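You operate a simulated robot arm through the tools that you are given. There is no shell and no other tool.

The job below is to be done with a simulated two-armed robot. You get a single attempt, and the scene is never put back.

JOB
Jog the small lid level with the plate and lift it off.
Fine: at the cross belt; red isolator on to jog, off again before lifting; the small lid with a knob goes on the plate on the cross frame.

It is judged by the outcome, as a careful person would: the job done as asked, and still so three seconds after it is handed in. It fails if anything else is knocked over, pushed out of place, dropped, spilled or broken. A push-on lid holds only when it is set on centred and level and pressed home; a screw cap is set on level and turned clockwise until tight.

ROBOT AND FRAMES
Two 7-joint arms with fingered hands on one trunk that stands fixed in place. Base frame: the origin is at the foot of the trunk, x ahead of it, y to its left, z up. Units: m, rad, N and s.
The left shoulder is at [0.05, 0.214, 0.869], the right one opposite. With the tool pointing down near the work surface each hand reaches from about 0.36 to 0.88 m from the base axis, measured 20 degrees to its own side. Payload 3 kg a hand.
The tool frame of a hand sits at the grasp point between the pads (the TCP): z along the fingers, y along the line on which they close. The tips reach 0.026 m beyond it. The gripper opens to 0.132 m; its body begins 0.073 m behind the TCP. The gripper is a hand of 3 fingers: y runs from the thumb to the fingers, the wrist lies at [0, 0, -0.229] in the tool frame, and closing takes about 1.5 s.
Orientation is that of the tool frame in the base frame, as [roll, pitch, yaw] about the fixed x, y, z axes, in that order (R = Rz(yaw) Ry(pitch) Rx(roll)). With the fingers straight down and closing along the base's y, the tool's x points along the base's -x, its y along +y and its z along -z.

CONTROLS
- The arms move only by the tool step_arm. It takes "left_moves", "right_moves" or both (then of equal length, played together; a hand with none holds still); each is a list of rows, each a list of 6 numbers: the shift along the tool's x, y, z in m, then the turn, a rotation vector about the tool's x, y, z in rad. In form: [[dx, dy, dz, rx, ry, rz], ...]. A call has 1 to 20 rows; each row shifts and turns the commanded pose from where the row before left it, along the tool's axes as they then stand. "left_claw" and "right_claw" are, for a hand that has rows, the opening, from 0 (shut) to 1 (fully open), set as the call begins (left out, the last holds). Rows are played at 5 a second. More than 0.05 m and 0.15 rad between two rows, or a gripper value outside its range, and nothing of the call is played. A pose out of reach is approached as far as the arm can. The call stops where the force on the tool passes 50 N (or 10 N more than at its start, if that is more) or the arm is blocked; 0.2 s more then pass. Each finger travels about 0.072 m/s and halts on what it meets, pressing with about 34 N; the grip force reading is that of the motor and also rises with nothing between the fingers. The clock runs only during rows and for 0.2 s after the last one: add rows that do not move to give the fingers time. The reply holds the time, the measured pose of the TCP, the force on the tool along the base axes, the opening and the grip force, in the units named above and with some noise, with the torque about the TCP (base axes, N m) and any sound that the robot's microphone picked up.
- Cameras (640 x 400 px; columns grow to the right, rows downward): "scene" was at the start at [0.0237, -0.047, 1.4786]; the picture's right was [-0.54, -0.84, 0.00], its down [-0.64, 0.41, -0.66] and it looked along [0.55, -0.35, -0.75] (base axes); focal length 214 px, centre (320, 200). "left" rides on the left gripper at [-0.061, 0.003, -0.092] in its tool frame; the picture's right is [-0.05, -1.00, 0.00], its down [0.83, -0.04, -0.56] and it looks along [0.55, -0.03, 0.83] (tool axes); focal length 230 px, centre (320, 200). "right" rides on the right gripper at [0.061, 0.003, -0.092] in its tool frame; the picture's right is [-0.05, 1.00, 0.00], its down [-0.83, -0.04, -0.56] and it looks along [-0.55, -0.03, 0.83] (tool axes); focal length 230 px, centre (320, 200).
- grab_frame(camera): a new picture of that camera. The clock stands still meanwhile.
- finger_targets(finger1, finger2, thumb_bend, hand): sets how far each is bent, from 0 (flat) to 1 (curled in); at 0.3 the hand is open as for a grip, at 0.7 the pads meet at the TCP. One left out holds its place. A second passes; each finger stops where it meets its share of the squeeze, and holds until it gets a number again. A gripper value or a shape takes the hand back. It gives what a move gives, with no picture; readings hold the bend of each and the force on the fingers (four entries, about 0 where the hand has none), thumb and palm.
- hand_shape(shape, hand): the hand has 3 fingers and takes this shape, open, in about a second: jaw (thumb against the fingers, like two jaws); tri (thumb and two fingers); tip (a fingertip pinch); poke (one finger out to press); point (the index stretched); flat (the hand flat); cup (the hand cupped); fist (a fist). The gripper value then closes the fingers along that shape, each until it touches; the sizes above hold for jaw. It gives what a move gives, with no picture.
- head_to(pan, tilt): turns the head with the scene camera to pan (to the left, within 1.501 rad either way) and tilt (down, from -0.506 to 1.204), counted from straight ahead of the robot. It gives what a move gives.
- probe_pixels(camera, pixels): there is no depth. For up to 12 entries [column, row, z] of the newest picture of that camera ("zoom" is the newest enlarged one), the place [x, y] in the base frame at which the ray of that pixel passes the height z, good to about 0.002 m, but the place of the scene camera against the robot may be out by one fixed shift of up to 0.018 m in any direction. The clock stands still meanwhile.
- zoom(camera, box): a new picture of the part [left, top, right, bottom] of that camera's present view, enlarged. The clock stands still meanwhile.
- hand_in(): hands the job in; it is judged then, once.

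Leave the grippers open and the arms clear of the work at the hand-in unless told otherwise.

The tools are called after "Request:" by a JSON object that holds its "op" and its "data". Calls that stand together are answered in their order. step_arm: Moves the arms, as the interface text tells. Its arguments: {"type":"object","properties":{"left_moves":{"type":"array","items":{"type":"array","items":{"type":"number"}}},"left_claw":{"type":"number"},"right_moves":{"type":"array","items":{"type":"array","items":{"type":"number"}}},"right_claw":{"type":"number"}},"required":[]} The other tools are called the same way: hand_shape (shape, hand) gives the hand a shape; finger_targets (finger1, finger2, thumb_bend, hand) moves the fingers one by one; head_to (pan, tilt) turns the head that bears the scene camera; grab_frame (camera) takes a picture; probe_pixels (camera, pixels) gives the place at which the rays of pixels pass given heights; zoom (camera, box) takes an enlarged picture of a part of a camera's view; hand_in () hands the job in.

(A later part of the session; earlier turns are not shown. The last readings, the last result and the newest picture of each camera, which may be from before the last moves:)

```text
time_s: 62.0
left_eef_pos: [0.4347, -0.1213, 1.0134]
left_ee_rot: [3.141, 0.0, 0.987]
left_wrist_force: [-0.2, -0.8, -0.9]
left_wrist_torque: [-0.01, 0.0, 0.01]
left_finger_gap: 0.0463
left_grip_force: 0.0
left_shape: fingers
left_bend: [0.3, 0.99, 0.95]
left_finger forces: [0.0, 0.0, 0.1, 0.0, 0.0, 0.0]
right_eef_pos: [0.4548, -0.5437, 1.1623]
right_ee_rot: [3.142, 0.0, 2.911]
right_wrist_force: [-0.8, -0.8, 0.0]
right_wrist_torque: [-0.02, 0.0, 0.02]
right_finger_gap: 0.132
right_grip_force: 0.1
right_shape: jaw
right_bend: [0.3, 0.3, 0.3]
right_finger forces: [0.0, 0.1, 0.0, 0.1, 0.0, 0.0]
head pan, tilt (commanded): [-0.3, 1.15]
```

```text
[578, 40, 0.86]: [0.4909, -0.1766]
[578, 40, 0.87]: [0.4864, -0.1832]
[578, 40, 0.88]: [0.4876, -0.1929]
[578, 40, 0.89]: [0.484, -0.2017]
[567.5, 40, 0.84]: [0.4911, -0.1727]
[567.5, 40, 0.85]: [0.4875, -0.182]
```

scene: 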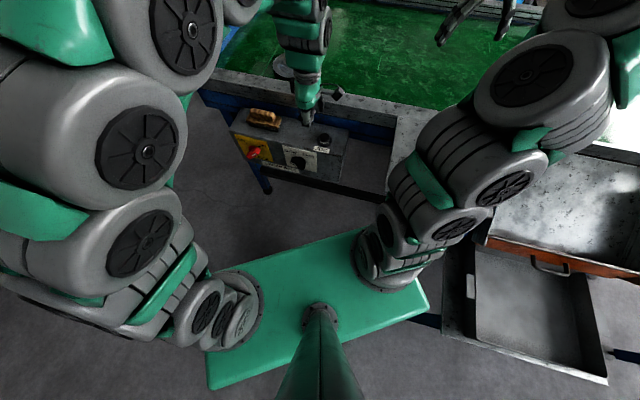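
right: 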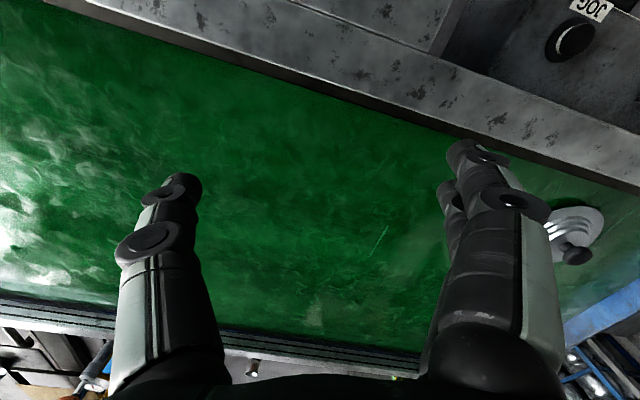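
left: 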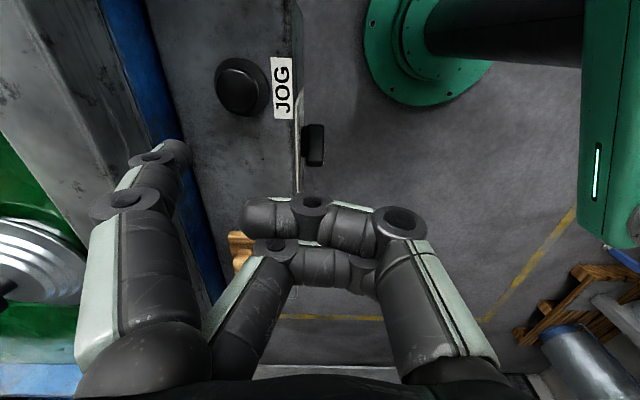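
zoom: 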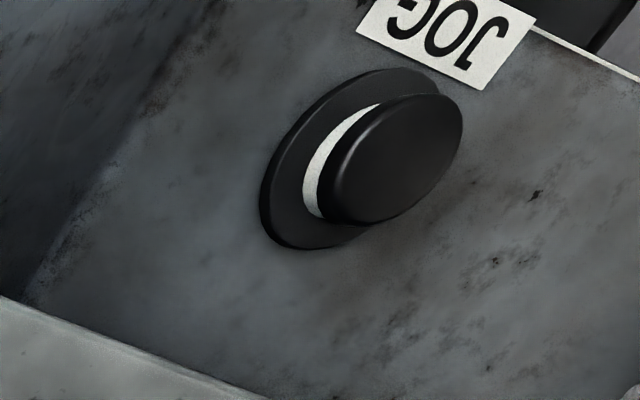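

Both cameras put the JOG cap at about (0.489,-0.183) with its top near z 0.87. Before pressing, I'll measure the plate outline so I know where the lid must stop. I'll zoom and probe it from the scene view.

Request:
{"op": "zoom", "data": {"camera": "scene", "box": [340, 60, 640, 260]}}

Request:
{"op": "probe_pixels", "data": {"camera": "scene", "pixels": [[397, 104, 0.92], [397, 104, 0.94], [516, 127, 0.92], [516, 127, 0.94], [490, 140, 0.92], [494, 216, 0.92], [494, 216, 0.94], [292, 70, 0.9]]}}

```text
2.00 times, centred on (490, 160) of scene
```

zoom: 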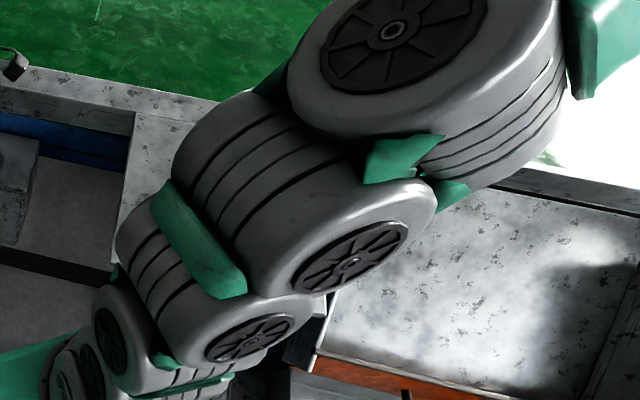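

```text
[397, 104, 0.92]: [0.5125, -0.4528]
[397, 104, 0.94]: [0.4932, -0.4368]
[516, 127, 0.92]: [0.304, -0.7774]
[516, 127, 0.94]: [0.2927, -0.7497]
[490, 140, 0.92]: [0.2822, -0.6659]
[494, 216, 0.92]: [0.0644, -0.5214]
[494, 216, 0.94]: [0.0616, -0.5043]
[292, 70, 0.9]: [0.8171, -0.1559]
```

The plate spans about u 0.108 to 0.39, so the lid must travel from u ≈ -0.33 to about u 0.25, roughly 0.58 m. I'll correct finger1 by about 5 mm and lower it to just above the JOG cap.

Request:
{"op": "step_arm", "data": {"left_moves": [[-0.0045, 0.005, 0.035, 0, 0, 0], [0, 0, 0.035, 0, 0, 0], [0, 0, 0.033, 0, 0, 0], [0, 0, 0, 0, 0, 0]]}}

Request:
{"op": "zoom", "data": {"camera": "left", "box": [60, 20, 340, 200]}}

Request:
{"op": "zoom", "data": {"camera": "scene", "box": [240, 60, 400, 190]}}

Request:
{"op": "zoom", "data": {"camera": "right", "box": [440, 0, 640, 260]}}

```text
time_s: 63.0
left_eef_pos: [0.4377, -0.1256, 0.9102]
left_ee_rot: [3.141, 0.001, 0.987]
left_wrist_force: [-0.5, 0.2, 0.3]
left_wrist_torque: [0.02, -0.04, 0.03]
left_finger_gap: 0.0464
left_grip_force: 0.1
left_shape: fingers
left_bend: [0.3, 0.99, 0.95]
left_finger forces: [0.1, 0.0, 0.0, 0.0, 0.0, 0.1]
right_eef_pos: [0.4547, -0.5434, 1.1629]
right_ee_rot: [-3.141, 0.001, 2.912]
right_wrist_force: [-0.2, -0.5, 0.1]
right_wrist_torque: [0.01, -0.01, 0.01]
right_finger_gap: 0.132
right_grip_force: 0.1
right_shape: jaw
right_bend: [0.3, 0.3, 0.3]
right_finger forces: [0.0, 0.0, 0.0, 0.0, 0.1, 0.1]
head pan, tilt (commanded): [-0.3, 1.15]
```

```text
2.22 times, centred on (200, 110) of left
```

zoom: 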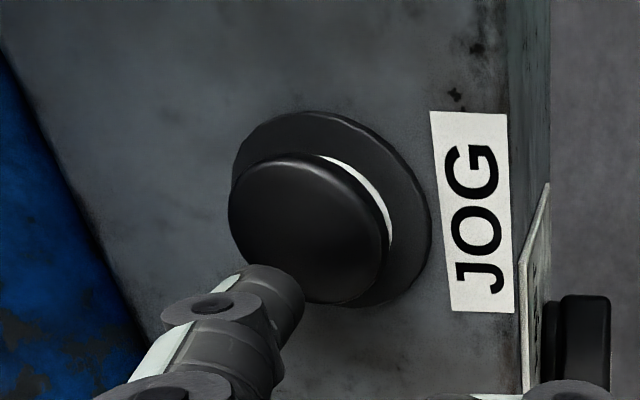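

```text
3.08 times, centred on (320, 125) of scene
```

zoom: 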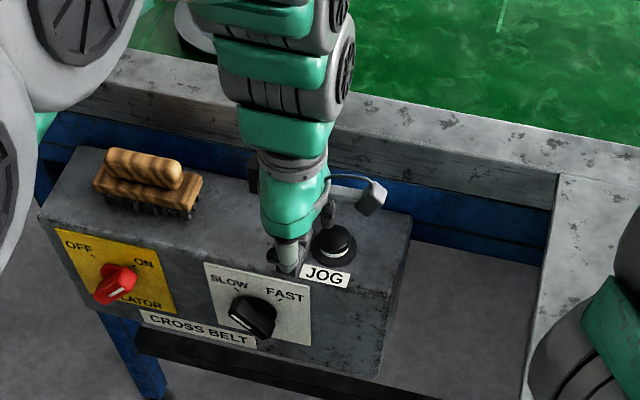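

```text
1.54 times, centred on (540, 130) of right
```

zoom: 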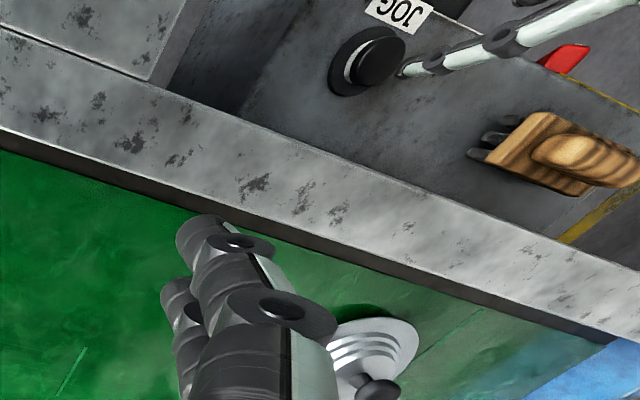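

The fingertip is at the cap's edge: in the left zoom the tip's contact point is about (265,265), against a cap centre of (308,230). I'll shift about 14 mm toward +u and 5 mm back, then check again.

Request:
{"op": "step_arm", "data": {"left_moves": [[-0.007, -0.0025, 0, 0, 0, 0], [-0.007, -0.0025, 0, 0, 0, 0], [0, 0, 0, 0, 0, 0]]}}

Request:
{"op": "zoom", "data": {"camera": "left", "box": [60, 20, 340, 200]}}

Request:
{"op": "zoom", "data": {"camera": "right", "box": [520, 0, 640, 80]}}

Request:
{"op": "zoom", "data": {"camera": "scene", "box": [280, 110, 380, 170]}}

```text
time_s: 63.8
left_eef_pos: [0.4257, -0.1357, 0.9124]
left_ee_rot: [-3.141, 0.001, 0.989]
left_wrist_force: [-0.7, -0.8, 0.1]
left_wrist_torque: [0.03, -0.01, 0.02]
left_finger_gap: 0.0468
left_grip_force: 0.0
left_shape: fingers
left_bend: [0.3, 0.99, 0.95]
left_finger forces: [0.0, 0.1, 0.0, 0.1, 0.0, 0.1]
right_eef_pos: [0.4552, -0.5444, 1.1615]
right_ee_rot: [-3.141, 0.0, 2.912]
right_wrist_force: [-0.8, -0.1, 1.2]
right_wrist_torque: [0.0, -0.01, 0.02]
right_finger_gap: 0.1319
right_grip_force: 0.0
right_shape: jaw
right_bend: [0.3, 0.3, 0.3]
right_finger forces: [0.0, 0.0, 0.0, 0.0, 0.0, 0.1]
head pan, tilt (commanded): [-0.3, 1.15]
```

```text
2.22 times, centred on (200, 110) of left
```

zoom: 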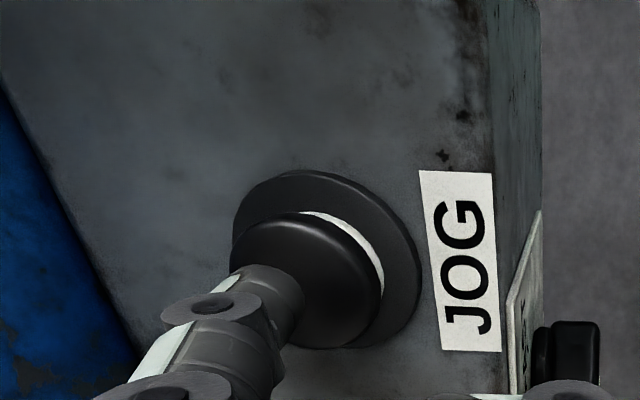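

```text
5.00 times, centred on (580, 40) of right
```

zoom: 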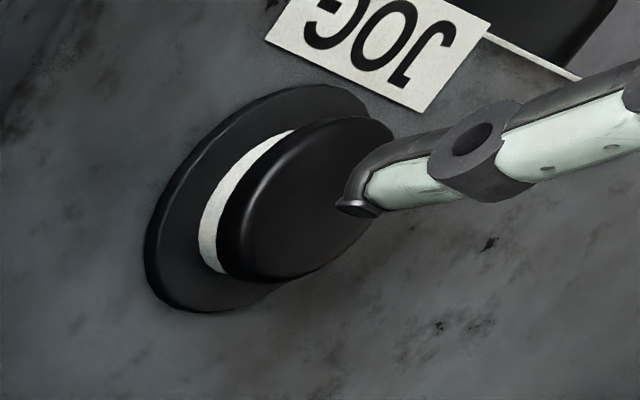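

```text
6.40 times, centred on (330, 140) of scene
```

zoom: 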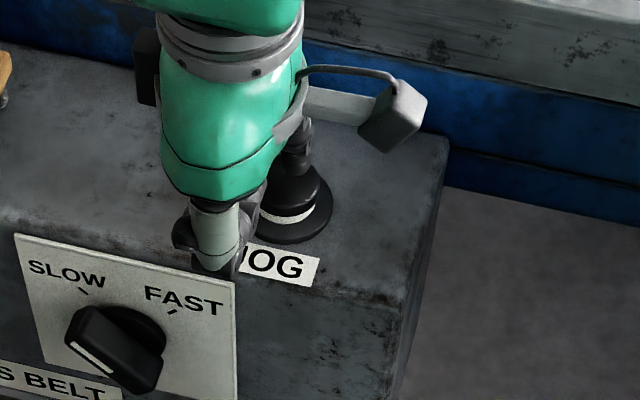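

Allowing for about 2 cm of height between tip and cap, both views agree that the tip is roughly over the cap centre. I'll trim back 6 mm and lower 12 mm, still short of contact.

Request:
{"op": "step_arm", "data": {"left_moves": [[0.006, 0.002, 0.006, 0, 0, 0], [0, 0, 0.006, 0, 0, 0], [0, 0, 0, 0, 0, 0]]}}

Request:
{"op": "zoom", "data": {"camera": "right", "box": [520, 0, 640, 80]}}

Request:
{"op": "zoom", "data": {"camera": "left", "box": [60, 20, 340, 200]}}

```text
time_s: 64.6
left_eef_pos: [0.4305, -0.1318, 0.8989]
left_ee_rot: [3.141, 0.0, 0.988]
left_wrist_force: [-0.6, 0.2, 0.7]
left_wrist_torque: [-0.04, 0.0, 0.04]
left_finger_gap: 0.0468
left_grip_force: 0.3
left_shape: fingers
left_bend: [0.3, 0.99, 0.95]
left_finger forces: [0.3, 0.1, 0.0, 0.1, 0.0, 0.0]
right_eef_pos: [0.4557, -0.5439, 1.1625]
right_ee_rot: [-3.141, -0.001, 2.912]
right_wrist_force: [0.2, 0.6, -0.1]
right_wrist_torque: [-0.01, 0.04, 0.01]
right_finger_gap: 0.1321
right_grip_force: 0.0
right_shape: jaw
right_bend: [0.3, 0.3, 0.3]
right_finger forces: [0.1, 0.0, 0.0, 0.0, 0.0, 0.1]
head pan, tilt (commanded): [-0.3, 1.15]
```

```text
5.00 times, centred on (580, 40) of right
```

zoom: 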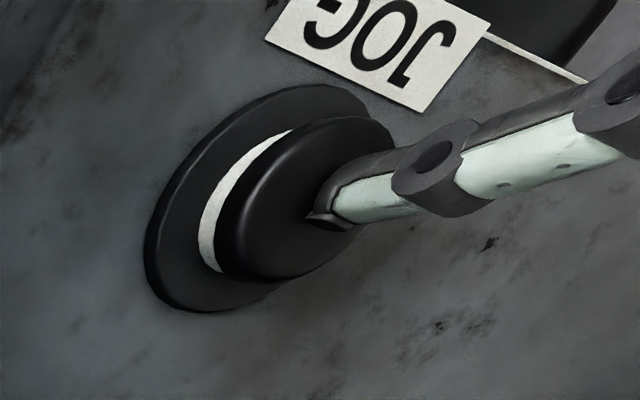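

```text
2.22 times, centred on (200, 110) of left
```

zoom: 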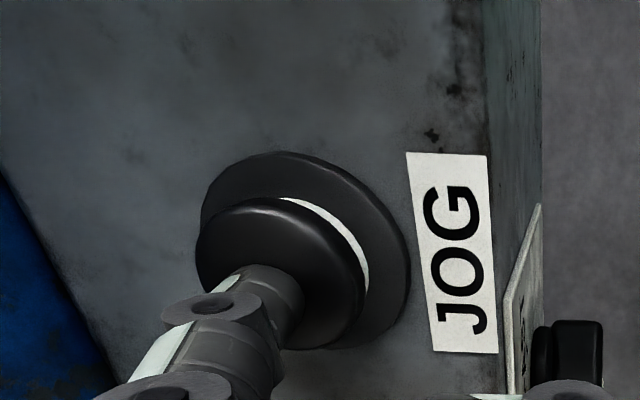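

The tip sits over the cap's centre and finger1 reads a hint of contact (0.3 N). I'll press in two 3 mm steps and then check the sound, the force and the lid's position.

Request:
{"op": "step_arm", "data": {"left_moves": [[0, 0, 0.003, 0, 0, 0], [0, 0, 0.003, 0, 0, 0]]}}

Request:
{"op": "grab_frame", "data": {"camera": "right"}}

```text
time_s: 65.2
left_eef_pos: [0.4311, -0.1316, 0.8924]
left_ee_rot: [3.141, -0.001, 0.987]
left_wrist_force: [-0.2, 1.4, 3.7]
left_wrist_torque: [-0.12, -0.13, -0.01]
left_finger_gap: 0.047
left_grip_force: 1.1
left_shape: fingers
left_bend: [0.3, 0.99, 0.95]
left_finger forces: [2.7, 0.1, 0.1, 0.1, 0.0, 0.1]
right_eef_pos: [0.4552, -0.5439, 1.1622]
right_ee_rot: [-3.141, 0.001, 2.91]
right_wrist_force: [0.4, 0.4, 0.7]
right_wrist_torque: [-0.03, -0.01, 0.03]
right_finger_gap: 0.132
right_grip_force: 0.1
right_shape: jaw
right_bend: [0.3, 0.3, 0.3]
right_finger forces: [0.1, 0.0, 0.1, 0.1, 0.1, 0.0]
head pan, tilt (commanded): [-0.3, 1.15]
heard: click
```

```text
taken
```

right: 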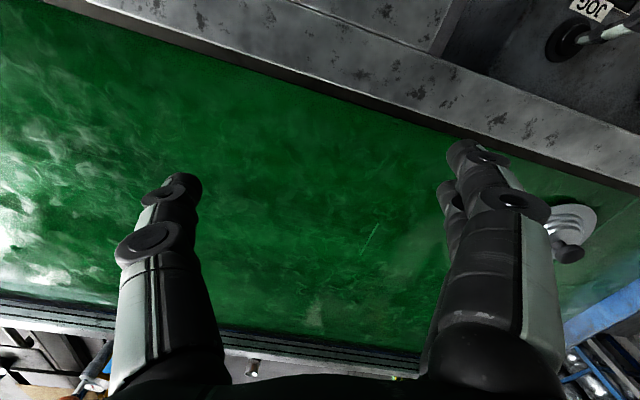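

A click was heard, and the lid's knob moved from (577,254) to (569,252), toward the plate, so jogging works in the right direction. I'll hold the button for about a second to measure the speed.

Request:
{"op": "step_arm", "data": {"left_moves": [[0, 0, 0, 0, 0, 0], [0, 0, 0, 0, 0, 0], [0, 0, 0, 0, 0, 0], [0, 0, 0, 0, 0, 0]]}}

Request:
{"op": "grab_frame", "data": {"camera": "right"}}

```text
time_s: 66.2
left_eef_pos: [0.4306, -0.1316, 0.8917]
left_ee_rot: [3.14, 0.002, 0.988]
left_wrist_force: [-0.2, 0.2, 3.2]
left_wrist_torque: [-0.13, -0.13, 0.0]
left_finger_gap: 0.0465
left_grip_force: 0.8
left_shape: fingers
left_bend: [0.3, 0.99, 0.95]
left_finger forces: [2.7, 0.0, 0.0, 0.0, 0.0, 0.0]
right_eef_pos: [0.4554, -0.5435, 1.1624]
right_ee_rot: [-3.141, -0.001, 2.911]
right_wrist_force: [0.5, 0.2, -0.4]
right_wrist_torque: [-0.03, 0.0, 0.0]
right_finger_gap: 0.1319
right_grip_force: 0.0
right_shape: jaw
right_bend: [0.3, 0.3, 0.3]
right_finger forces: [0.0, 0.0, 0.0, 0.0, 0.1, 0.0]
head pan, tilt (commanded): [-0.3, 1.15]
```

```text
taken
```

right: 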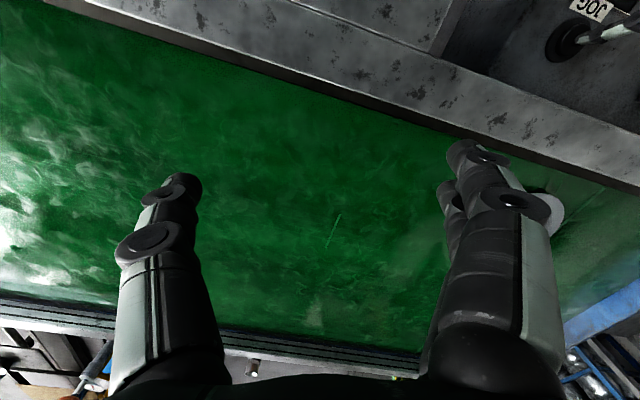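

In one second the belt's mark moved from about (370,240) to (334,230). I'll probe these to get the belt speed.

Request:
{"op": "probe_pixels", "data": {"camera": "right", "pixels": [[370, 240, 0.88], [334, 230, 0.88], [380, 243, 0.88], [545, 222, 0.9], [569, 252, 0.9], [217, 121, 0.9]]}}

```text
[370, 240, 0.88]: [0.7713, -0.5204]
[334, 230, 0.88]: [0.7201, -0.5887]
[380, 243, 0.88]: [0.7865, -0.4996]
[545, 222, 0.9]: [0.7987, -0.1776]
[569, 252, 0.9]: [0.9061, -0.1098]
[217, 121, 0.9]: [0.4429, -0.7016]
```

The belt runs at about 0.085 m/s, so around 5.5 s remain. I'll hold for 2.6 s more and check again.

Request:
{"op": "step_arm", "data": {"left_moves": [[0, 0, 0, 0, 0, 0], [0, 0, 0, 0, 0, 0], [0, 0, 0, 0, 0, 0], [0, 0, 0, 0, 0, 0], [0, 0, 0, 0, 0, 0], [0, 0, 0, 0, 0, 0], [0, 0, 0, 0, 0, 0], [0, 0, 0, 0, 0, 0], [0, 0, 0, 0, 0, 0], [0, 0, 0, 0, 0, 0], [0, 0, 0, 0, 0, 0], [0, 0, 0, 0, 0, 0]]}}

Request:
{"op": "grab_frame", "data": {"camera": "right"}}

Request:
{"op": "grab_frame", "data": {"camera": "scene"}}

```text
time_s: 68.8
left_eef_pos: [0.4309, -0.1323, 0.8917]
left_ee_rot: [3.141, 0.001, 0.987]
left_wrist_force: [0.4, 0.8, 2.5]
left_wrist_torque: [-0.14, -0.12, 0.02]
left_finger_gap: 0.0464
left_grip_force: 0.8
left_shape: fingers
left_bend: [0.3, 0.99, 0.95]
left_finger forces: [2.6, 0.1, 0.0, 0.1, 0.1, 0.2]
right_eef_pos: [0.4551, -0.5443, 1.1623]
right_ee_rot: [-3.141, 0.0, 2.911]
right_wrist_force: [0.0, 0.0, -0.1]
right_wrist_torque: [0.02, -0.01, 0.0]
right_finger_gap: 0.1323
right_grip_force: 0.1
right_shape: jaw
right_bend: [0.3, 0.3, 0.3]
right_finger forces: [0.0, 0.0, 0.1, 0.0, 0.0, 0.0]
head pan, tilt (commanded): [-0.3, 1.15]
```

```text
taken
```

right: 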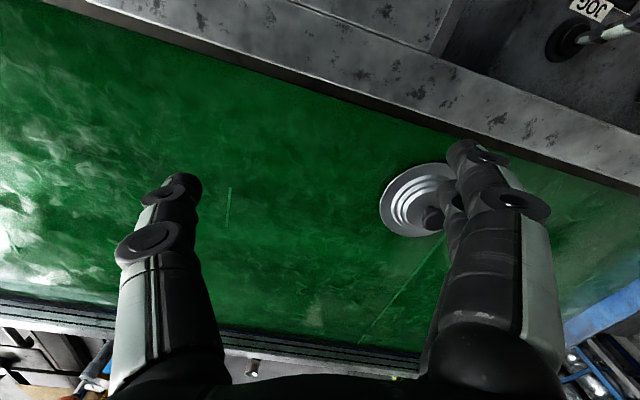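

```text
taken
```

scene: 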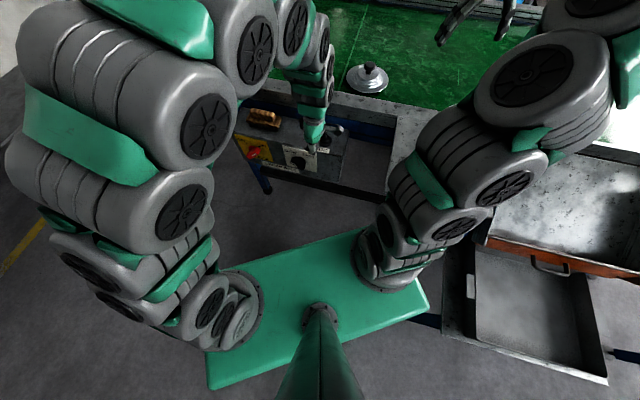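

The lid is now in clear view at about (421,200) in the right camera. I'll probe the lid and the plate's left corner at (441,54).

Request:
{"op": "probe_pixels", "data": {"camera": "right", "pixels": [[421, 200, 0.88], [421, 200, 0.9], [441, 54, 0.92], [441, 54, 0.94], [310, 0, 0.93], [40, 0, 0.93], [229, 208, 0.88]]}}

Request:
{"op": "probe_pixels", "data": {"camera": "scene", "pixels": [[367, 82, 0.88], [367, 82, 0.9], [397, 104, 0.92]]}}

```text
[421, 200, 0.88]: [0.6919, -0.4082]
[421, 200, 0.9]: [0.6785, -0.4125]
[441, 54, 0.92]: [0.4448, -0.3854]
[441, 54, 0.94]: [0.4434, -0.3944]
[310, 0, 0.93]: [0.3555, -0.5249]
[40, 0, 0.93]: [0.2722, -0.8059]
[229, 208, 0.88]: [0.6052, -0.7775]
```

```text
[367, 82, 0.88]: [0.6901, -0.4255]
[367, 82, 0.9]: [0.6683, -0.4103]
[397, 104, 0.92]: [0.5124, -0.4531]
```

The lid is at about u -0.035, and the plate spans about u 0.094 to 0.37 with its centre at 0.23, so about 3 s more at 0.085 m/s. I'll hold 14 rows and release within the same call.

Request:
{"op": "step_arm", "data": {"left_moves": [[0, 0, 0, 0, 0, 0], [0, 0, 0, 0, 0, 0], [0, 0, 0, 0, 0, 0], [0, 0, 0, 0, 0, 0], [0, 0, 0, 0, 0, 0], [0, 0, 0, 0, 0, 0], [0, 0, 0, 0, 0, 0], [0, 0, 0, 0, 0, 0], [0, 0, 0, 0, 0, 0], [0, 0, 0, 0, 0, 0], [0, 0, 0, 0, 0, 0], [0, 0, 0, 0, 0, 0], [0, 0, 0, 0, 0, 0], [0, 0, 0, 0, 0, 0], [0, 0, -0.012, 0, 0, 0], [0, 0, -0.02, 0, 0, 0]]}}

Request:
{"op": "grab_frame", "data": {"camera": "right"}}

Request:
{"op": "grab_frame", "data": {"camera": "scene"}}

```text
time_s: 72.2
left_eef_pos: [0.4312, -0.1327, 0.9244]
left_ee_rot: [3.142, 0.0, 0.989]
left_wrist_force: [-0.2, 0.0, 0.3]
left_wrist_torque: [-0.01, 0.02, 0.01]
left_finger_gap: 0.0466
left_grip_force: 0.0
left_shape: fingers
left_bend: [0.3, 0.99, 0.95]
left_finger forces: [0.1, 0.1, 0.0, 0.1, 0.1, 0.1]
right_eef_pos: [0.4552, -0.5445, 1.1627]
right_ee_rot: [-3.141, 0.0, 2.912]
right_wrist_force: [0.2, -0.2, -0.2]
right_wrist_torque: [0.03, -0.03, 0.04]
right_finger_gap: 0.132
right_grip_force: 0.0
right_shape: jaw
right_bend: [0.3, 0.3, 0.3]
right_finger forces: [0.0, 0.0, 0.0, 0.0, 0.0, 0.0]
head pan, tilt (commanded): [-0.3, 1.15]
```

```text
taken
```

right: 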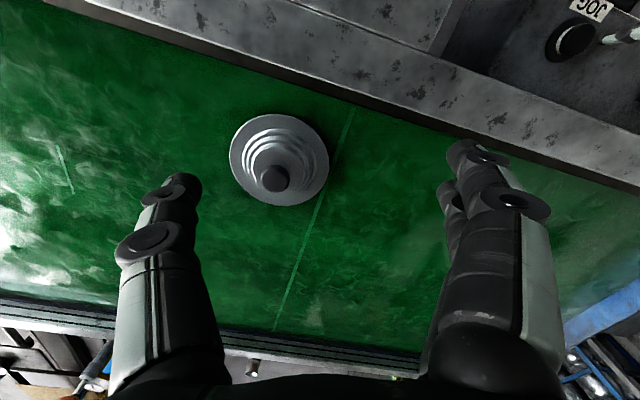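

```text
taken
```

scene: 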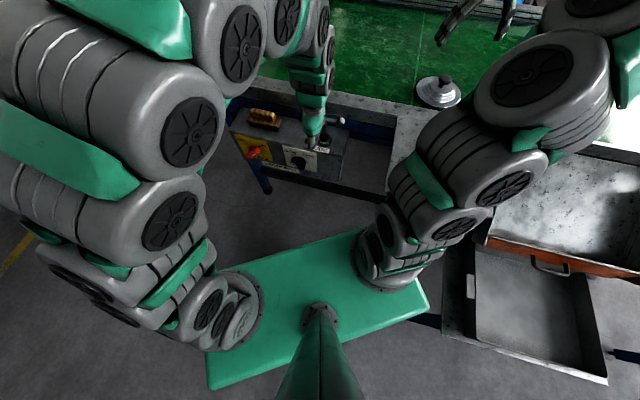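

JOG is released and the lid now sits at (278,162) in the right view. I'll probe its position.

Request:
{"op": "probe_pixels", "data": {"camera": "right", "pixels": [[278, 160, 0.88], [278, 160, 0.9], [441, 54, 0.95], [350, 110, 0.89], [245, 89, 0.95], [275, 180, 0.93]]}}

Request:
{"op": "probe_pixels", "data": {"camera": "scene", "pixels": [[438, 94, 0.88], [438, 94, 0.9], [397, 104, 0.95]]}}

```text
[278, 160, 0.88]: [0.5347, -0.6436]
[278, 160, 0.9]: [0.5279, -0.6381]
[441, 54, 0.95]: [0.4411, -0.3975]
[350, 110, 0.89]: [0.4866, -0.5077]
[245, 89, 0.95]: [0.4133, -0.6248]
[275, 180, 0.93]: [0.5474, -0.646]
```

```text
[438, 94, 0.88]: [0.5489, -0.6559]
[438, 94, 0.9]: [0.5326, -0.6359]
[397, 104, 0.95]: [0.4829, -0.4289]
```

The lid is at about u 0.243, n 0.796, essentially at the middle of the plate's span (0.094 to 0.37). Now I'll switch the isolator off. I'll lift the left hand, bring it back over and lower finger1 to the right of the handle, between it and the selector.

Request:
{"op": "step_arm", "data": {"left_moves": [[0, 0, -0.04, 0, 0, 0], [0, 0, -0.04, 0, 0, 0], [0.041, -0.0152, 0, 0, 0, 0], [0.041, -0.0152, 0, 0, 0, 0], [0.041, -0.0152, 0, 0, 0, 0], [0.041, -0.0152, 0, 0, 0, 0], [0.041, -0.0152, 0, 0, 0, 0], [0, 0, 0.0435, 0, 0, 0], [0, 0, 0.0435, 0, 0, 0], [0, 0, 0.0435, 0, 0, 0], [0, 0, 0.04, 0, 0, 0], [0, 0, 0, 0, 0, 0]]}}

Request:
{"op": "grab_frame", "data": {"camera": "left"}}

Request:
{"op": "zoom", "data": {"camera": "scene", "box": [210, 90, 350, 190]}}

Request:
{"op": "grab_frame", "data": {"camera": "right"}}

```text
time_s: 74.8
left_eef_pos: [0.4795, 0.0806, 0.8357]
left_ee_rot: [3.138, 0.0, 0.987]
left_wrist_force: [0.3, -0.5, 1.2]
left_wrist_torque: [0.04, 0.0, -0.01]
left_finger_gap: 0.0466
left_grip_force: 0.0
left_shape: fingers
left_bend: [0.3, 0.99, 0.95]
left_finger forces: [0.0, 0.0, 0.0, 0.0, 0.0, 0.0]
right_eef_pos: [0.4548, -0.5442, 1.1627]
right_ee_rot: [-3.141, -0.002, 2.911]
right_wrist_force: [-0.3, 0.1, 0.4]
right_wrist_torque: [0.01, 0.03, -0.02]
right_finger_gap: 0.132
right_grip_force: 0.1
right_shape: jaw
right_bend: [0.3, 0.3, 0.3]
right_finger forces: [0.1, 0.0, 0.0, 0.0, 0.0, 0.0]
head pan, tilt (commanded): [-0.3, 1.15]
```

```text
taken
```

left: 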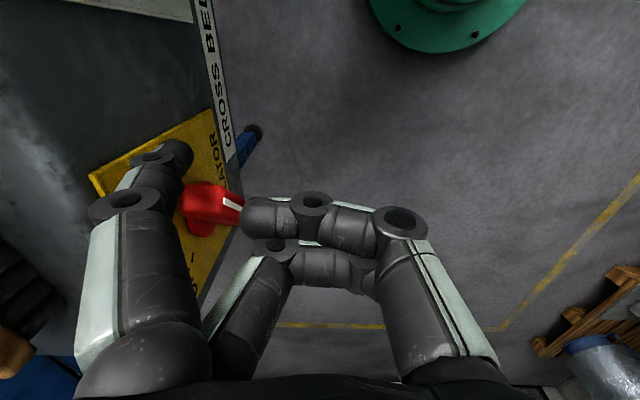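

```text
4.00 times, centred on (280, 140) of scene
```

zoom: 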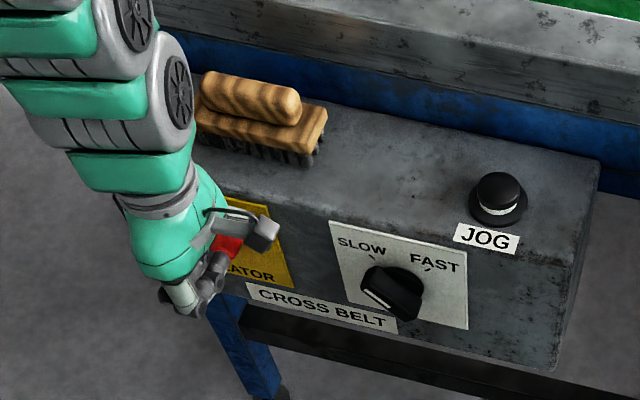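

```text
taken
```

right: 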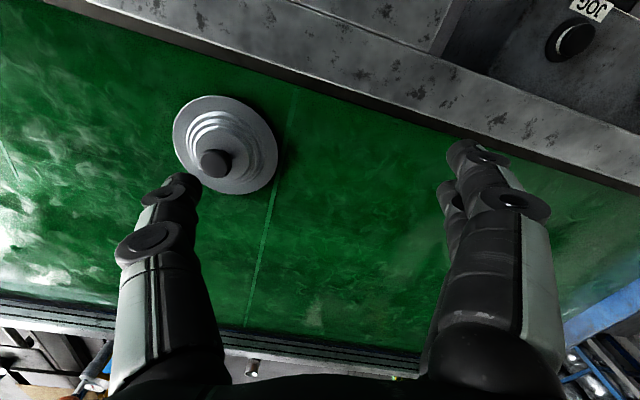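

The lid moved on after release, from (278,160) to (225,145), so the belt either coasts or is still creeping. I'll probe the spot, let 0.4 s pass and compare.

Request:
{"op": "probe_pixels", "data": {"camera": "right", "pixels": [[225, 145, 0.88], [225, 145, 0.9]]}}

Request:
{"op": "step_arm", "data": {"left_moves": [[0, 0, 0, 0, 0, 0]]}}

Request:
{"op": "grab_frame", "data": {"camera": "right"}}

```text
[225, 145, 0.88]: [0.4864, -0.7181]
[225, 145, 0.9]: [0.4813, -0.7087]
```

```text
time_s: 75.2
left_eef_pos: [0.4778, 0.0806, 0.8362]
left_ee_rot: [3.142, 0.001, 0.989]
left_wrist_force: [-0.4, 0.2, 0.7]
left_wrist_torque: [-0.02, 0.02, -0.02]
left_finger_gap: 0.0464
left_grip_force: 0.0
left_shape: fingers
left_bend: [0.3, 0.99, 0.95]
left_finger forces: [0.1, 0.1, 0.0, 0.0, 0.1, 0.0]
right_eef_pos: [0.4542, -0.5442, 1.1619]
right_ee_rot: [3.141, 0.002, 2.91]
right_wrist_force: [0.0, -0.2, 0.2]
right_wrist_torque: [0.0, -0.03, 0.01]
right_finger_gap: 0.1319
right_grip_force: 0.0
right_shape: jaw
right_bend: [0.3, 0.3, 0.3]
right_finger forces: [0.0, 0.0, 0.0, 0.0, 0.1, 0.0]
head pan, tilt (commanded): [-0.3, 1.15]
```

```text
taken
```

right: 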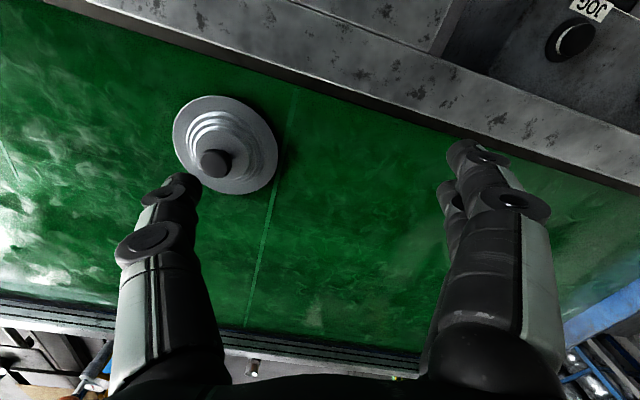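

The belt has stopped: the lid stays at (225,145), u ≈ 0.33, still within the plate's span. Now the isolator: I'll lower finger1 the last 27 mm and push the bar's upper end left in small steps.

Request:
{"op": "step_arm", "data": {"left_moves": [[0, 0, 0.0265, 0, 0, 0], [0.01, 0, 0, 0, 0, 0], [0.008, 0, 0, 0, 0, 0], [0.005, 0, 0, 0, 0, 0], [0.005, 0, 0, 0, 0, 0], [0.005, 0, 0, 0, 0, 0], [0, 0, 0, 0, 0, 0]]}}

Request:
{"op": "grab_frame", "data": {"camera": "left"}}

Request:
{"op": "zoom", "data": {"camera": "scene", "box": [210, 90, 350, 190]}}

```text
time_s: 76.8
left_eef_pos: [0.498, 0.1097, 0.8085]
left_ee_rot: [-3.141, 0.001, 0.987]
left_wrist_force: [-18.6, -10.6, 23.6]
left_wrist_torque: [-1.09, -1.41, -1.52]
left_finger_gap: 0.0488
left_grip_force: 13.9
left_shape: fingers
left_bend: [0.29, 0.99, 0.95]
left_finger forces: [27.9, 0.0, 0.0, 0.0, 0.0, 0.0]
right_eef_pos: [0.4537, -0.5448, 1.1626]
right_ee_rot: [3.141, 0.0, 2.911]
right_wrist_force: [0.2, -1.1, 0.0]
right_wrist_torque: [-0.04, 0.04, -0.01]
right_finger_gap: 0.132
right_grip_force: 0.1
right_shape: jaw
right_bend: [0.3, 0.3, 0.3]
right_finger forces: [0.0, 0.1, 0.0, 0.0, 0.1, 0.1]
head pan, tilt (commanded): [-0.3, 1.15]
```

```text
taken
```

left: 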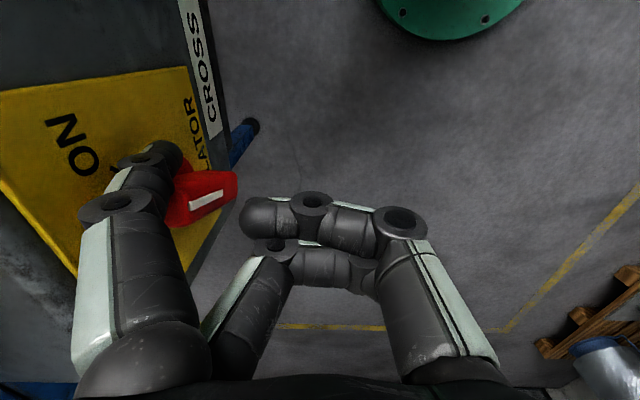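

```text
4.00 times, centred on (280, 140) of scene
```

zoom: 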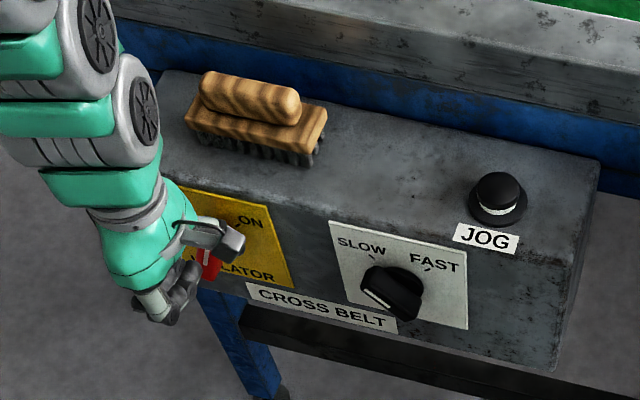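

Force is 28 N with a strong upward part, so the fingertip is riding on the bar's end face instead of its side. I'll back off right, go 12 mm lower and push again.

Request:
{"op": "step_arm", "data": {"left_moves": [[-0.012, 0, 0, 0, 0, 0], [-0.012, 0, 0, 0, 0, 0], [0, 0, 0.012, 0, 0, 0], [0, 0, 0, 0, 0, 0]]}}

Request:
{"op": "grab_frame", "data": {"camera": "left"}}

Request:
{"op": "zoom", "data": {"camera": "scene", "box": [210, 90, 350, 190]}}

```text
time_s: 77.8
left_eef_pos: [0.487, 0.0884, 0.797]
left_ee_rot: [3.14, 0.001, 0.989]
left_wrist_force: [0.0, -0.6, 0.8]
left_wrist_torque: [-0.01, 0.04, -0.01]
left_finger_gap: 0.0465
left_grip_force: 0.0
left_shape: fingers
left_bend: [0.3, 0.99, 0.95]
left_finger forces: [0.0, 0.0, 0.0, 0.0, 0.0, 0.0]
right_eef_pos: [0.4556, -0.5446, 1.163]
right_ee_rot: [3.142, 0.0, 2.91]
right_wrist_force: [-0.6, -0.1, -0.5]
right_wrist_torque: [0.02, -0.02, -0.01]
right_finger_gap: 0.1321
right_grip_force: 0.1
right_shape: jaw
right_bend: [0.3, 0.3, 0.3]
right_finger forces: [0.0, 0.1, 0.1, 0.0, 0.0, 0.0]
head pan, tilt (commanded): [-0.3, 1.15]
```

```text
taken
```

left: 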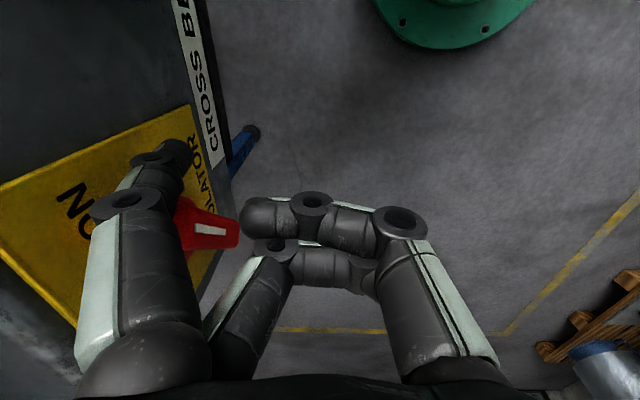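

```text
4.00 times, centred on (280, 140) of scene
```

zoom: 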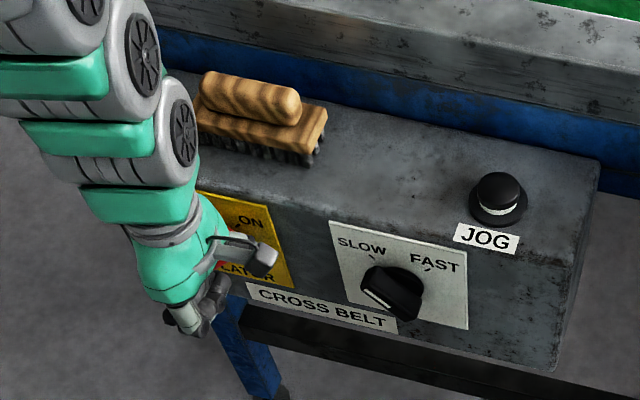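

The finger is clear again at z 0.797 with its tip lower than before. I'll push left in 5 mm steps.

Request:
{"op": "step_arm", "data": {"left_moves": [[0.005, 0, 0, 0, 0, 0], [0.005, 0, 0, 0, 0, 0], [0.005, 0, 0, 0, 0, 0], [0.005, 0, 0, 0, 0, 0], [0, 0, 0, 0, 0, 0]]}}

Request:
{"op": "zoom", "data": {"camera": "left", "box": [60, 100, 300, 270]}}

Request:
{"op": "zoom", "data": {"camera": "scene", "box": [210, 90, 350, 190]}}

```text
time_s: 79.0
left_eef_pos: [0.4957, 0.1052, 0.7956]
left_ee_rot: [-3.141, 0.0, 0.988]
left_wrist_force: [-3.9, -5.1, 4.0]
left_wrist_torque: [-0.1, -0.31, -0.41]
left_finger_gap: 0.0483
left_grip_force: 3.7
left_shape: fingers
left_bend: [0.29, 0.99, 0.95]
left_finger forces: [6.1, 0.0, 0.1, 0.0, 0.1, 0.1]
right_eef_pos: [0.4563, -0.5439, 1.162]
right_ee_rot: [-3.141, 0.002, 2.914]
right_wrist_force: [0.2, -0.3, -0.1]
right_wrist_torque: [0.01, 0.03, 0.0]
right_finger_gap: 0.1321
right_grip_force: 0.0
right_shape: jaw
right_bend: [0.3, 0.3, 0.3]
right_finger forces: [0.0, 0.1, 0.1, 0.0, 0.0, 0.1]
head pan, tilt (commanded): [-0.3, 1.15]
```

```text
2.35 times, centred on (180, 185) of left
```

zoom: 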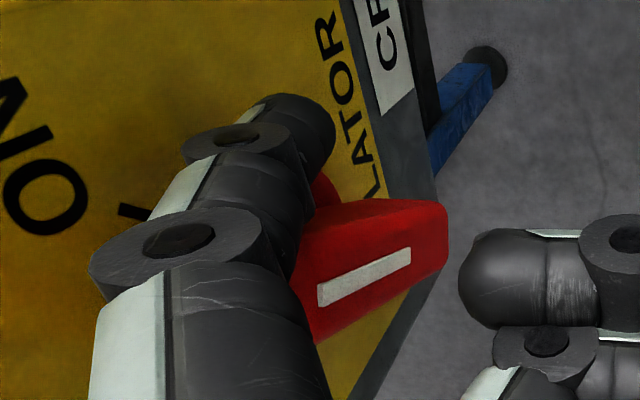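

```text
4.00 times, centred on (280, 140) of scene
```

zoom: 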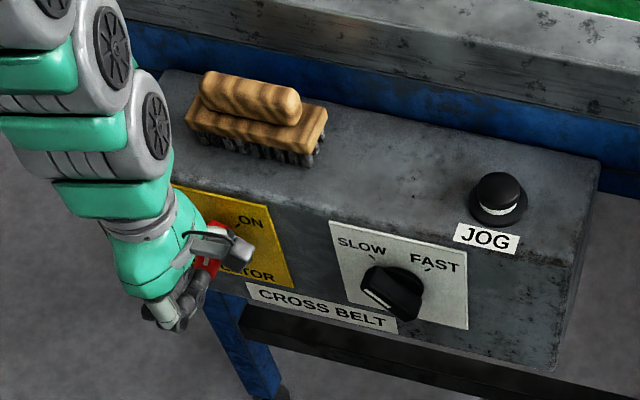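

The push is now horizontal (6 N) and the bar is turning. I'll continue left.

Request:
{"op": "step_arm", "data": {"left_moves": [[0.005, 0, 0, 0, 0, 0], [0.005, 0, 0, 0, 0, 0], [0.005, 0, 0, 0, 0, 0], [0, 0, 0, 0, 0, 0]]}}

Request:
{"op": "zoom", "data": {"camera": "left", "box": [60, 60, 300, 230]}}

Request:
{"op": "zoom", "data": {"camera": "scene", "box": [210, 90, 350, 190]}}

```text
time_s: 80.0
left_eef_pos: [0.5048, 0.1168, 0.7963]
left_ee_rot: [-3.141, -0.002, 0.988]
left_wrist_force: [-0.3, 0.8, -0.2]
left_wrist_torque: [0.01, -0.01, -0.03]
left_finger_gap: 0.0468
left_grip_force: 0.8
left_shape: fingers
left_bend: [0.29, 0.99, 0.95]
left_finger forces: [0.3, 0.0, 0.0, 0.0, 0.0, 0.1]
right_eef_pos: [0.4536, -0.544, 1.1632]
right_ee_rot: [3.141, 0.0, 2.911]
right_wrist_force: [0.5, -0.5, 0.1]
right_wrist_torque: [0.05, 0.0, -0.03]
right_finger_gap: 0.1322
right_grip_force: 0.1
right_shape: jaw
right_bend: [0.3, 0.3, 0.3]
right_finger forces: [0.0, 0.0, 0.1, 0.0, 0.0, 0.0]
head pan, tilt (commanded): [-0.3, 1.15]
```

```text
2.35 times, centred on (180, 145) of left
```

zoom: 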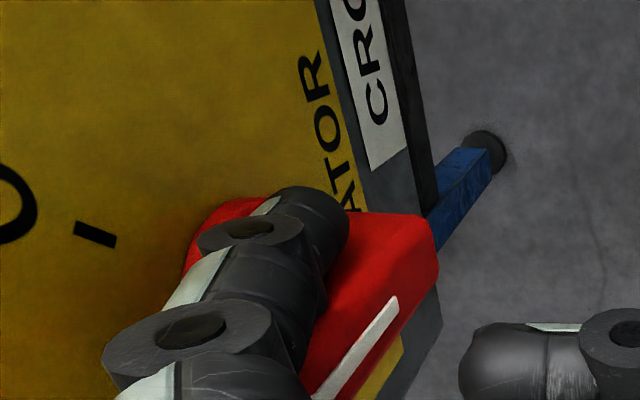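

```text
4.00 times, centred on (280, 140) of scene
```

zoom: 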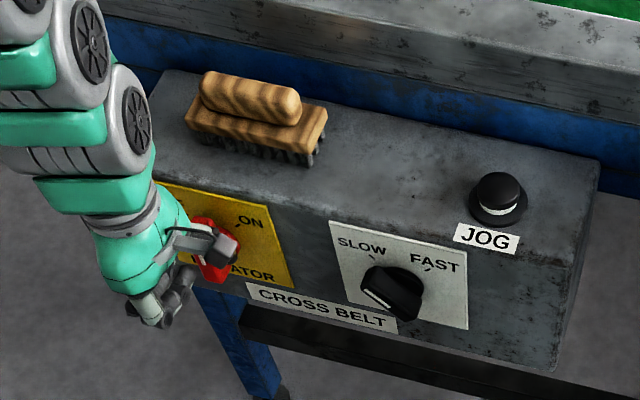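

The force has dropped and the bar is past upright. I'll keep going left while rising so the fingertip carries it to OFF.

Request:
{"op": "step_arm", "data": {"left_moves": [[0.005, 0, -0.005, 0, 0, 0], [0.005, 0, -0.005, 0, 0, 0], [0.005, 0, -0.005, 0, 0, 0], [0.005, 0, -0.005, 0, 0, 0], [0, 0, 0, 0, 0, 0]]}}

Request:
{"op": "zoom", "data": {"camera": "left", "box": [60, 60, 300, 230]}}

Request:
{"op": "zoom", "data": {"camera": "scene", "box": [210, 90, 350, 190]}}

```text
time_s: 81.2
left_eef_pos: [0.5162, 0.1346, 0.8163]
left_ee_rot: [3.141, 0.0, 0.988]
left_wrist_force: [-2.6, -5.9, 3.7]
left_wrist_torque: [-0.31, -0.14, -0.52]
left_finger_gap: 0.0491
left_grip_force: 3.3
left_shape: fingers
left_bend: [0.26, 0.99, 0.95]
left_finger forces: [7.0, 0.1, 0.1, 0.0, 0.0, 0.0]
right_eef_pos: [0.455, -0.5442, 1.1618]
right_ee_rot: [-3.141, -0.001, 2.911]
right_wrist_force: [-0.3, 1.0, 0.2]
right_wrist_torque: [0.0, 0.0, 0.02]
right_finger_gap: 0.1318
right_grip_force: 0.1
right_shape: jaw
right_bend: [0.3, 0.3, 0.3]
right_finger forces: [0.2, 0.0, 0.0, 0.0, 0.0, 0.0]
head pan, tilt (commanded): [-0.3, 1.15]
```

```text
2.35 times, centred on (180, 145) of left
```

zoom: 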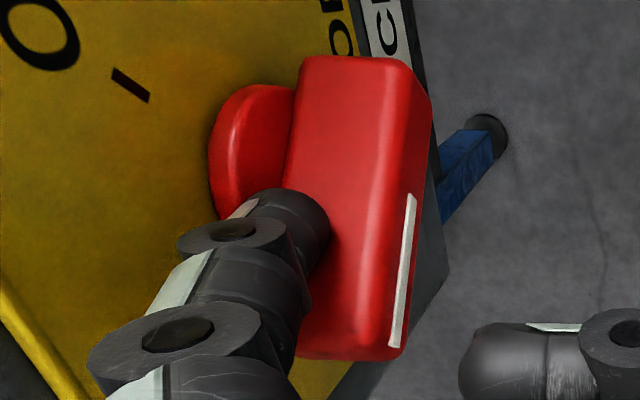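

```text
4.00 times, centred on (280, 140) of scene
```

zoom: 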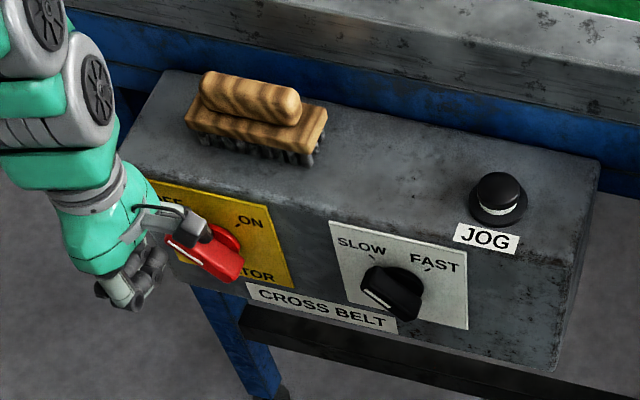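

The bar is back at OFF, with 7 N against its stop. I'll lift the finger away up and right, then verify the isolator.

Request:
{"op": "step_arm", "data": {"left_moves": [[-0.01, 0, -0.01, 0, 0, 0], [0, -0.01, -0.03, 0, 0, 0], [0, -0.01, -0.04, 0, 0, 0], [0, -0.01, -0.04, 0, 0, 0], [0.03, 0, -0.035, 0, 0, 0], [0.03, 0, -0.035, 0, 0, 0], [0, 0, 0, 0, 0, 0]]}}

Request:
{"op": "zoom", "data": {"camera": "scene", "box": [210, 90, 350, 190]}}

Request:
{"op": "grab_frame", "data": {"camera": "right"}}

```text
time_s: 82.8
left_eef_pos: [0.5194, 0.1949, 1.0061]
left_ee_rot: [3.141, 0.0, 0.987]
left_wrist_force: [0.0, -0.6, 0.3]
left_wrist_torque: [-0.01, 0.01, -0.03]
left_finger_gap: 0.0469
left_grip_force: 0.1
left_shape: fingers
left_bend: [0.3, 0.99, 0.95]
left_finger forces: [0.0, 0.1, 0.0, 0.0, 0.1, 0.0]
right_eef_pos: [0.4549, -0.5448, 1.1624]
right_ee_rot: [3.141, 0.0, 2.91]
right_wrist_force: [0.4, -0.9, -0.2]
right_wrist_torque: [0.0, 0.05, -0.01]
right_finger_gap: 0.1321
right_grip_force: 0.1
right_shape: jaw
right_bend: [0.3, 0.3, 0.3]
right_finger forces: [0.1, 0.1, 0.0, 0.0, 0.0, 0.0]
head pan, tilt (commanded): [-0.3, 1.15]
```

```text
4.00 times, centred on (280, 140) of scene
```

zoom: 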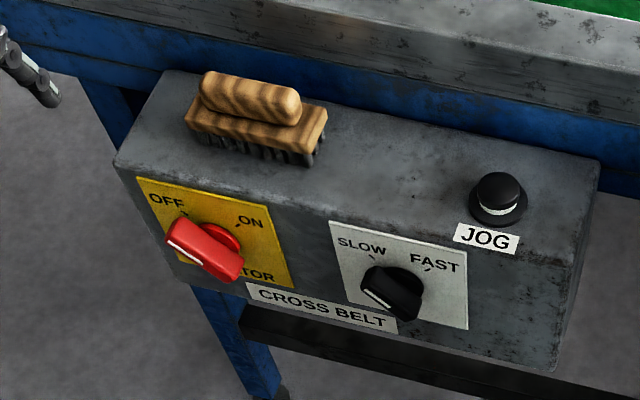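

```text
taken
```

right: 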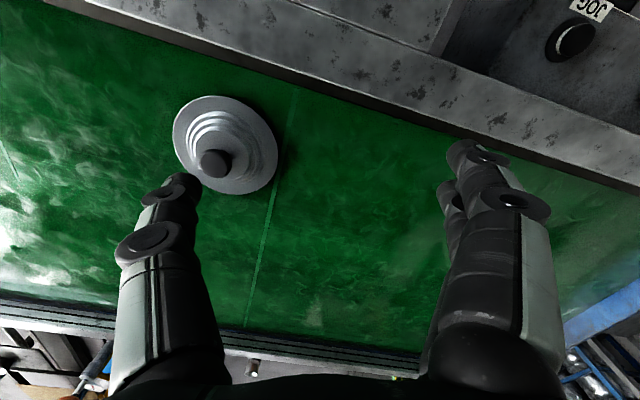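

The isolator is OFF, the selector, brush and JOG look untouched, and the lid hasn't moved. Now for the lift: I'll move the right hand, still at z 1.16, over the lid at about (0.484,-0.713) and look.

Request:
{"op": "step_arm", "data": {"right_moves": [[-0.0167, -0.0395, 0, 0, 0, 0], [-0.0167, -0.0395, 0, 0, 0, 0], [-0.0167, -0.0395, 0, 0, 0, 0], [-0.0167, -0.0395, 0, 0, 0, 0], [0, 0, 0, 0, 0, 0]]}}

Request:
{"op": "grab_frame", "data": {"camera": "right"}}

Request:
{"op": "head_to", "data": {"pan": -0.8, "tilt": 0.95}}

Request:
{"op": "grab_frame", "data": {"camera": "scene"}}

```text
time_s: 84.0
left_eef_pos: [0.5198, 0.1925, 1.0051]
left_ee_rot: [3.141, 0.0, 0.989]
left_wrist_force: [0.6, 0.6, -1.2]
left_wrist_torque: [0.01, 0.03, -0.02]
left_finger_gap: 0.0469
left_grip_force: 0.1
left_shape: fingers
left_bend: [0.3, 0.99, 0.95]
left_finger forces: [0.0, 0.0, 0.0, 0.1, 0.0, 0.0]
right_eef_pos: [0.4768, -0.6917, 1.1501]
right_ee_rot: [3.141, 0.001, 2.913]
right_wrist_force: [0.2, 0.2, -0.3]
right_wrist_torque: [0.0, -0.02, 0.03]
right_finger_gap: 0.1317
right_grip_force: 0.1
right_shape: jaw
right_bend: [0.3, 0.3, 0.3]
right_finger forces: [0.0, 0.0, 0.1, 0.0, 0.0, 0.1]
right hand out of reach, approached as far as the arm can: row 4
head pan, tilt (commanded): [-0.3, 1.15]
```

```text
taken
```

right: 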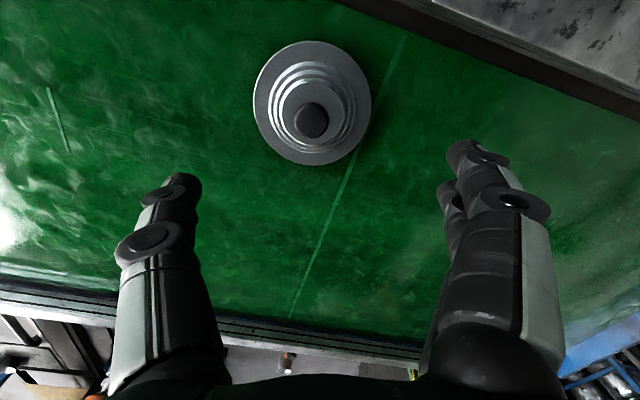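

```text
time_s: 84.9
left_eef_pos: [0.5196, 0.1932, 1.0059]
left_ee_rot: [-3.141, 0.001, 0.987]
left_wrist_force: [0.2, 0.2, -0.2]
left_wrist_torque: [0.01, 0.03, -0.03]
left_finger_gap: 0.0468
left_grip_force: 0.0
left_shape: fingers
left_bend: [0.3, 0.99, 0.95]
left_finger forces: [0.0, 0.1, 0.1, 0.0, 0.0, 0.1]
right_eef_pos: [0.4775, -0.69, 1.1495]
right_ee_rot: [-3.141, 0.0, 2.913]
right_wrist_force: [-0.6, 0.3, -0.7]
right_wrist_torque: [0.02, -0.01, -0.02]
right_finger_gap: 0.132
right_grip_force: 0.0
right_shape: jaw
right_bend: [0.3, 0.3, 0.3]
right_finger forces: [0.0, 0.1, 0.0, 0.0, 0.1, 0.0]
head pan, tilt (commanded): [-0.799, 0.949]
```

```text
taken
```

scene: 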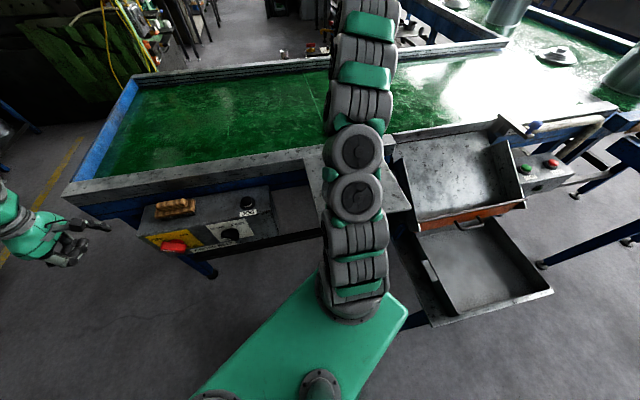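

At this height the arm is near its reach limit, but lower down it reaches further. The lid is at (312,102) and the knob at (311,120) in the right view. I'll probe both at several heights and compare with the earlier view.

Request:
{"op": "probe_pixels", "data": {"camera": "right", "pixels": [[312, 102, 0.86], [312, 102, 0.88], [312, 102, 0.9], [312, 102, 0.92], [311, 118, 0.9], [311, 118, 0.92], [311, 118, 0.94]]}}

Request:
{"op": "zoom", "data": {"camera": "right", "box": [220, 20, 420, 180]}}

```text
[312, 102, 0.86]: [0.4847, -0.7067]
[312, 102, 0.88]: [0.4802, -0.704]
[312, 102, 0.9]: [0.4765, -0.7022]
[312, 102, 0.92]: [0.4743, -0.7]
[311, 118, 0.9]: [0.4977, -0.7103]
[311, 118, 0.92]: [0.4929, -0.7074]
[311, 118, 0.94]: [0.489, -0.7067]
```

```text
2.50 times, centred on (320, 100) of right
```

zoom: 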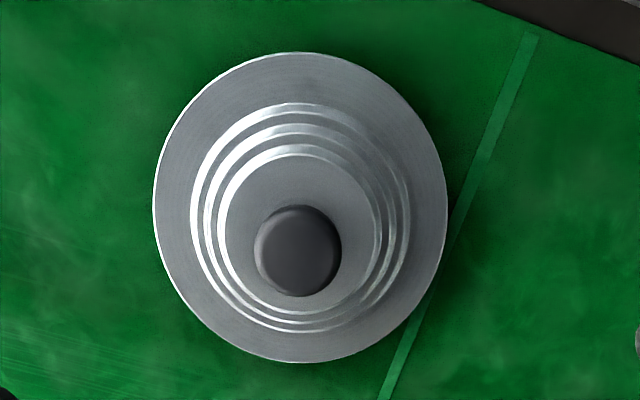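

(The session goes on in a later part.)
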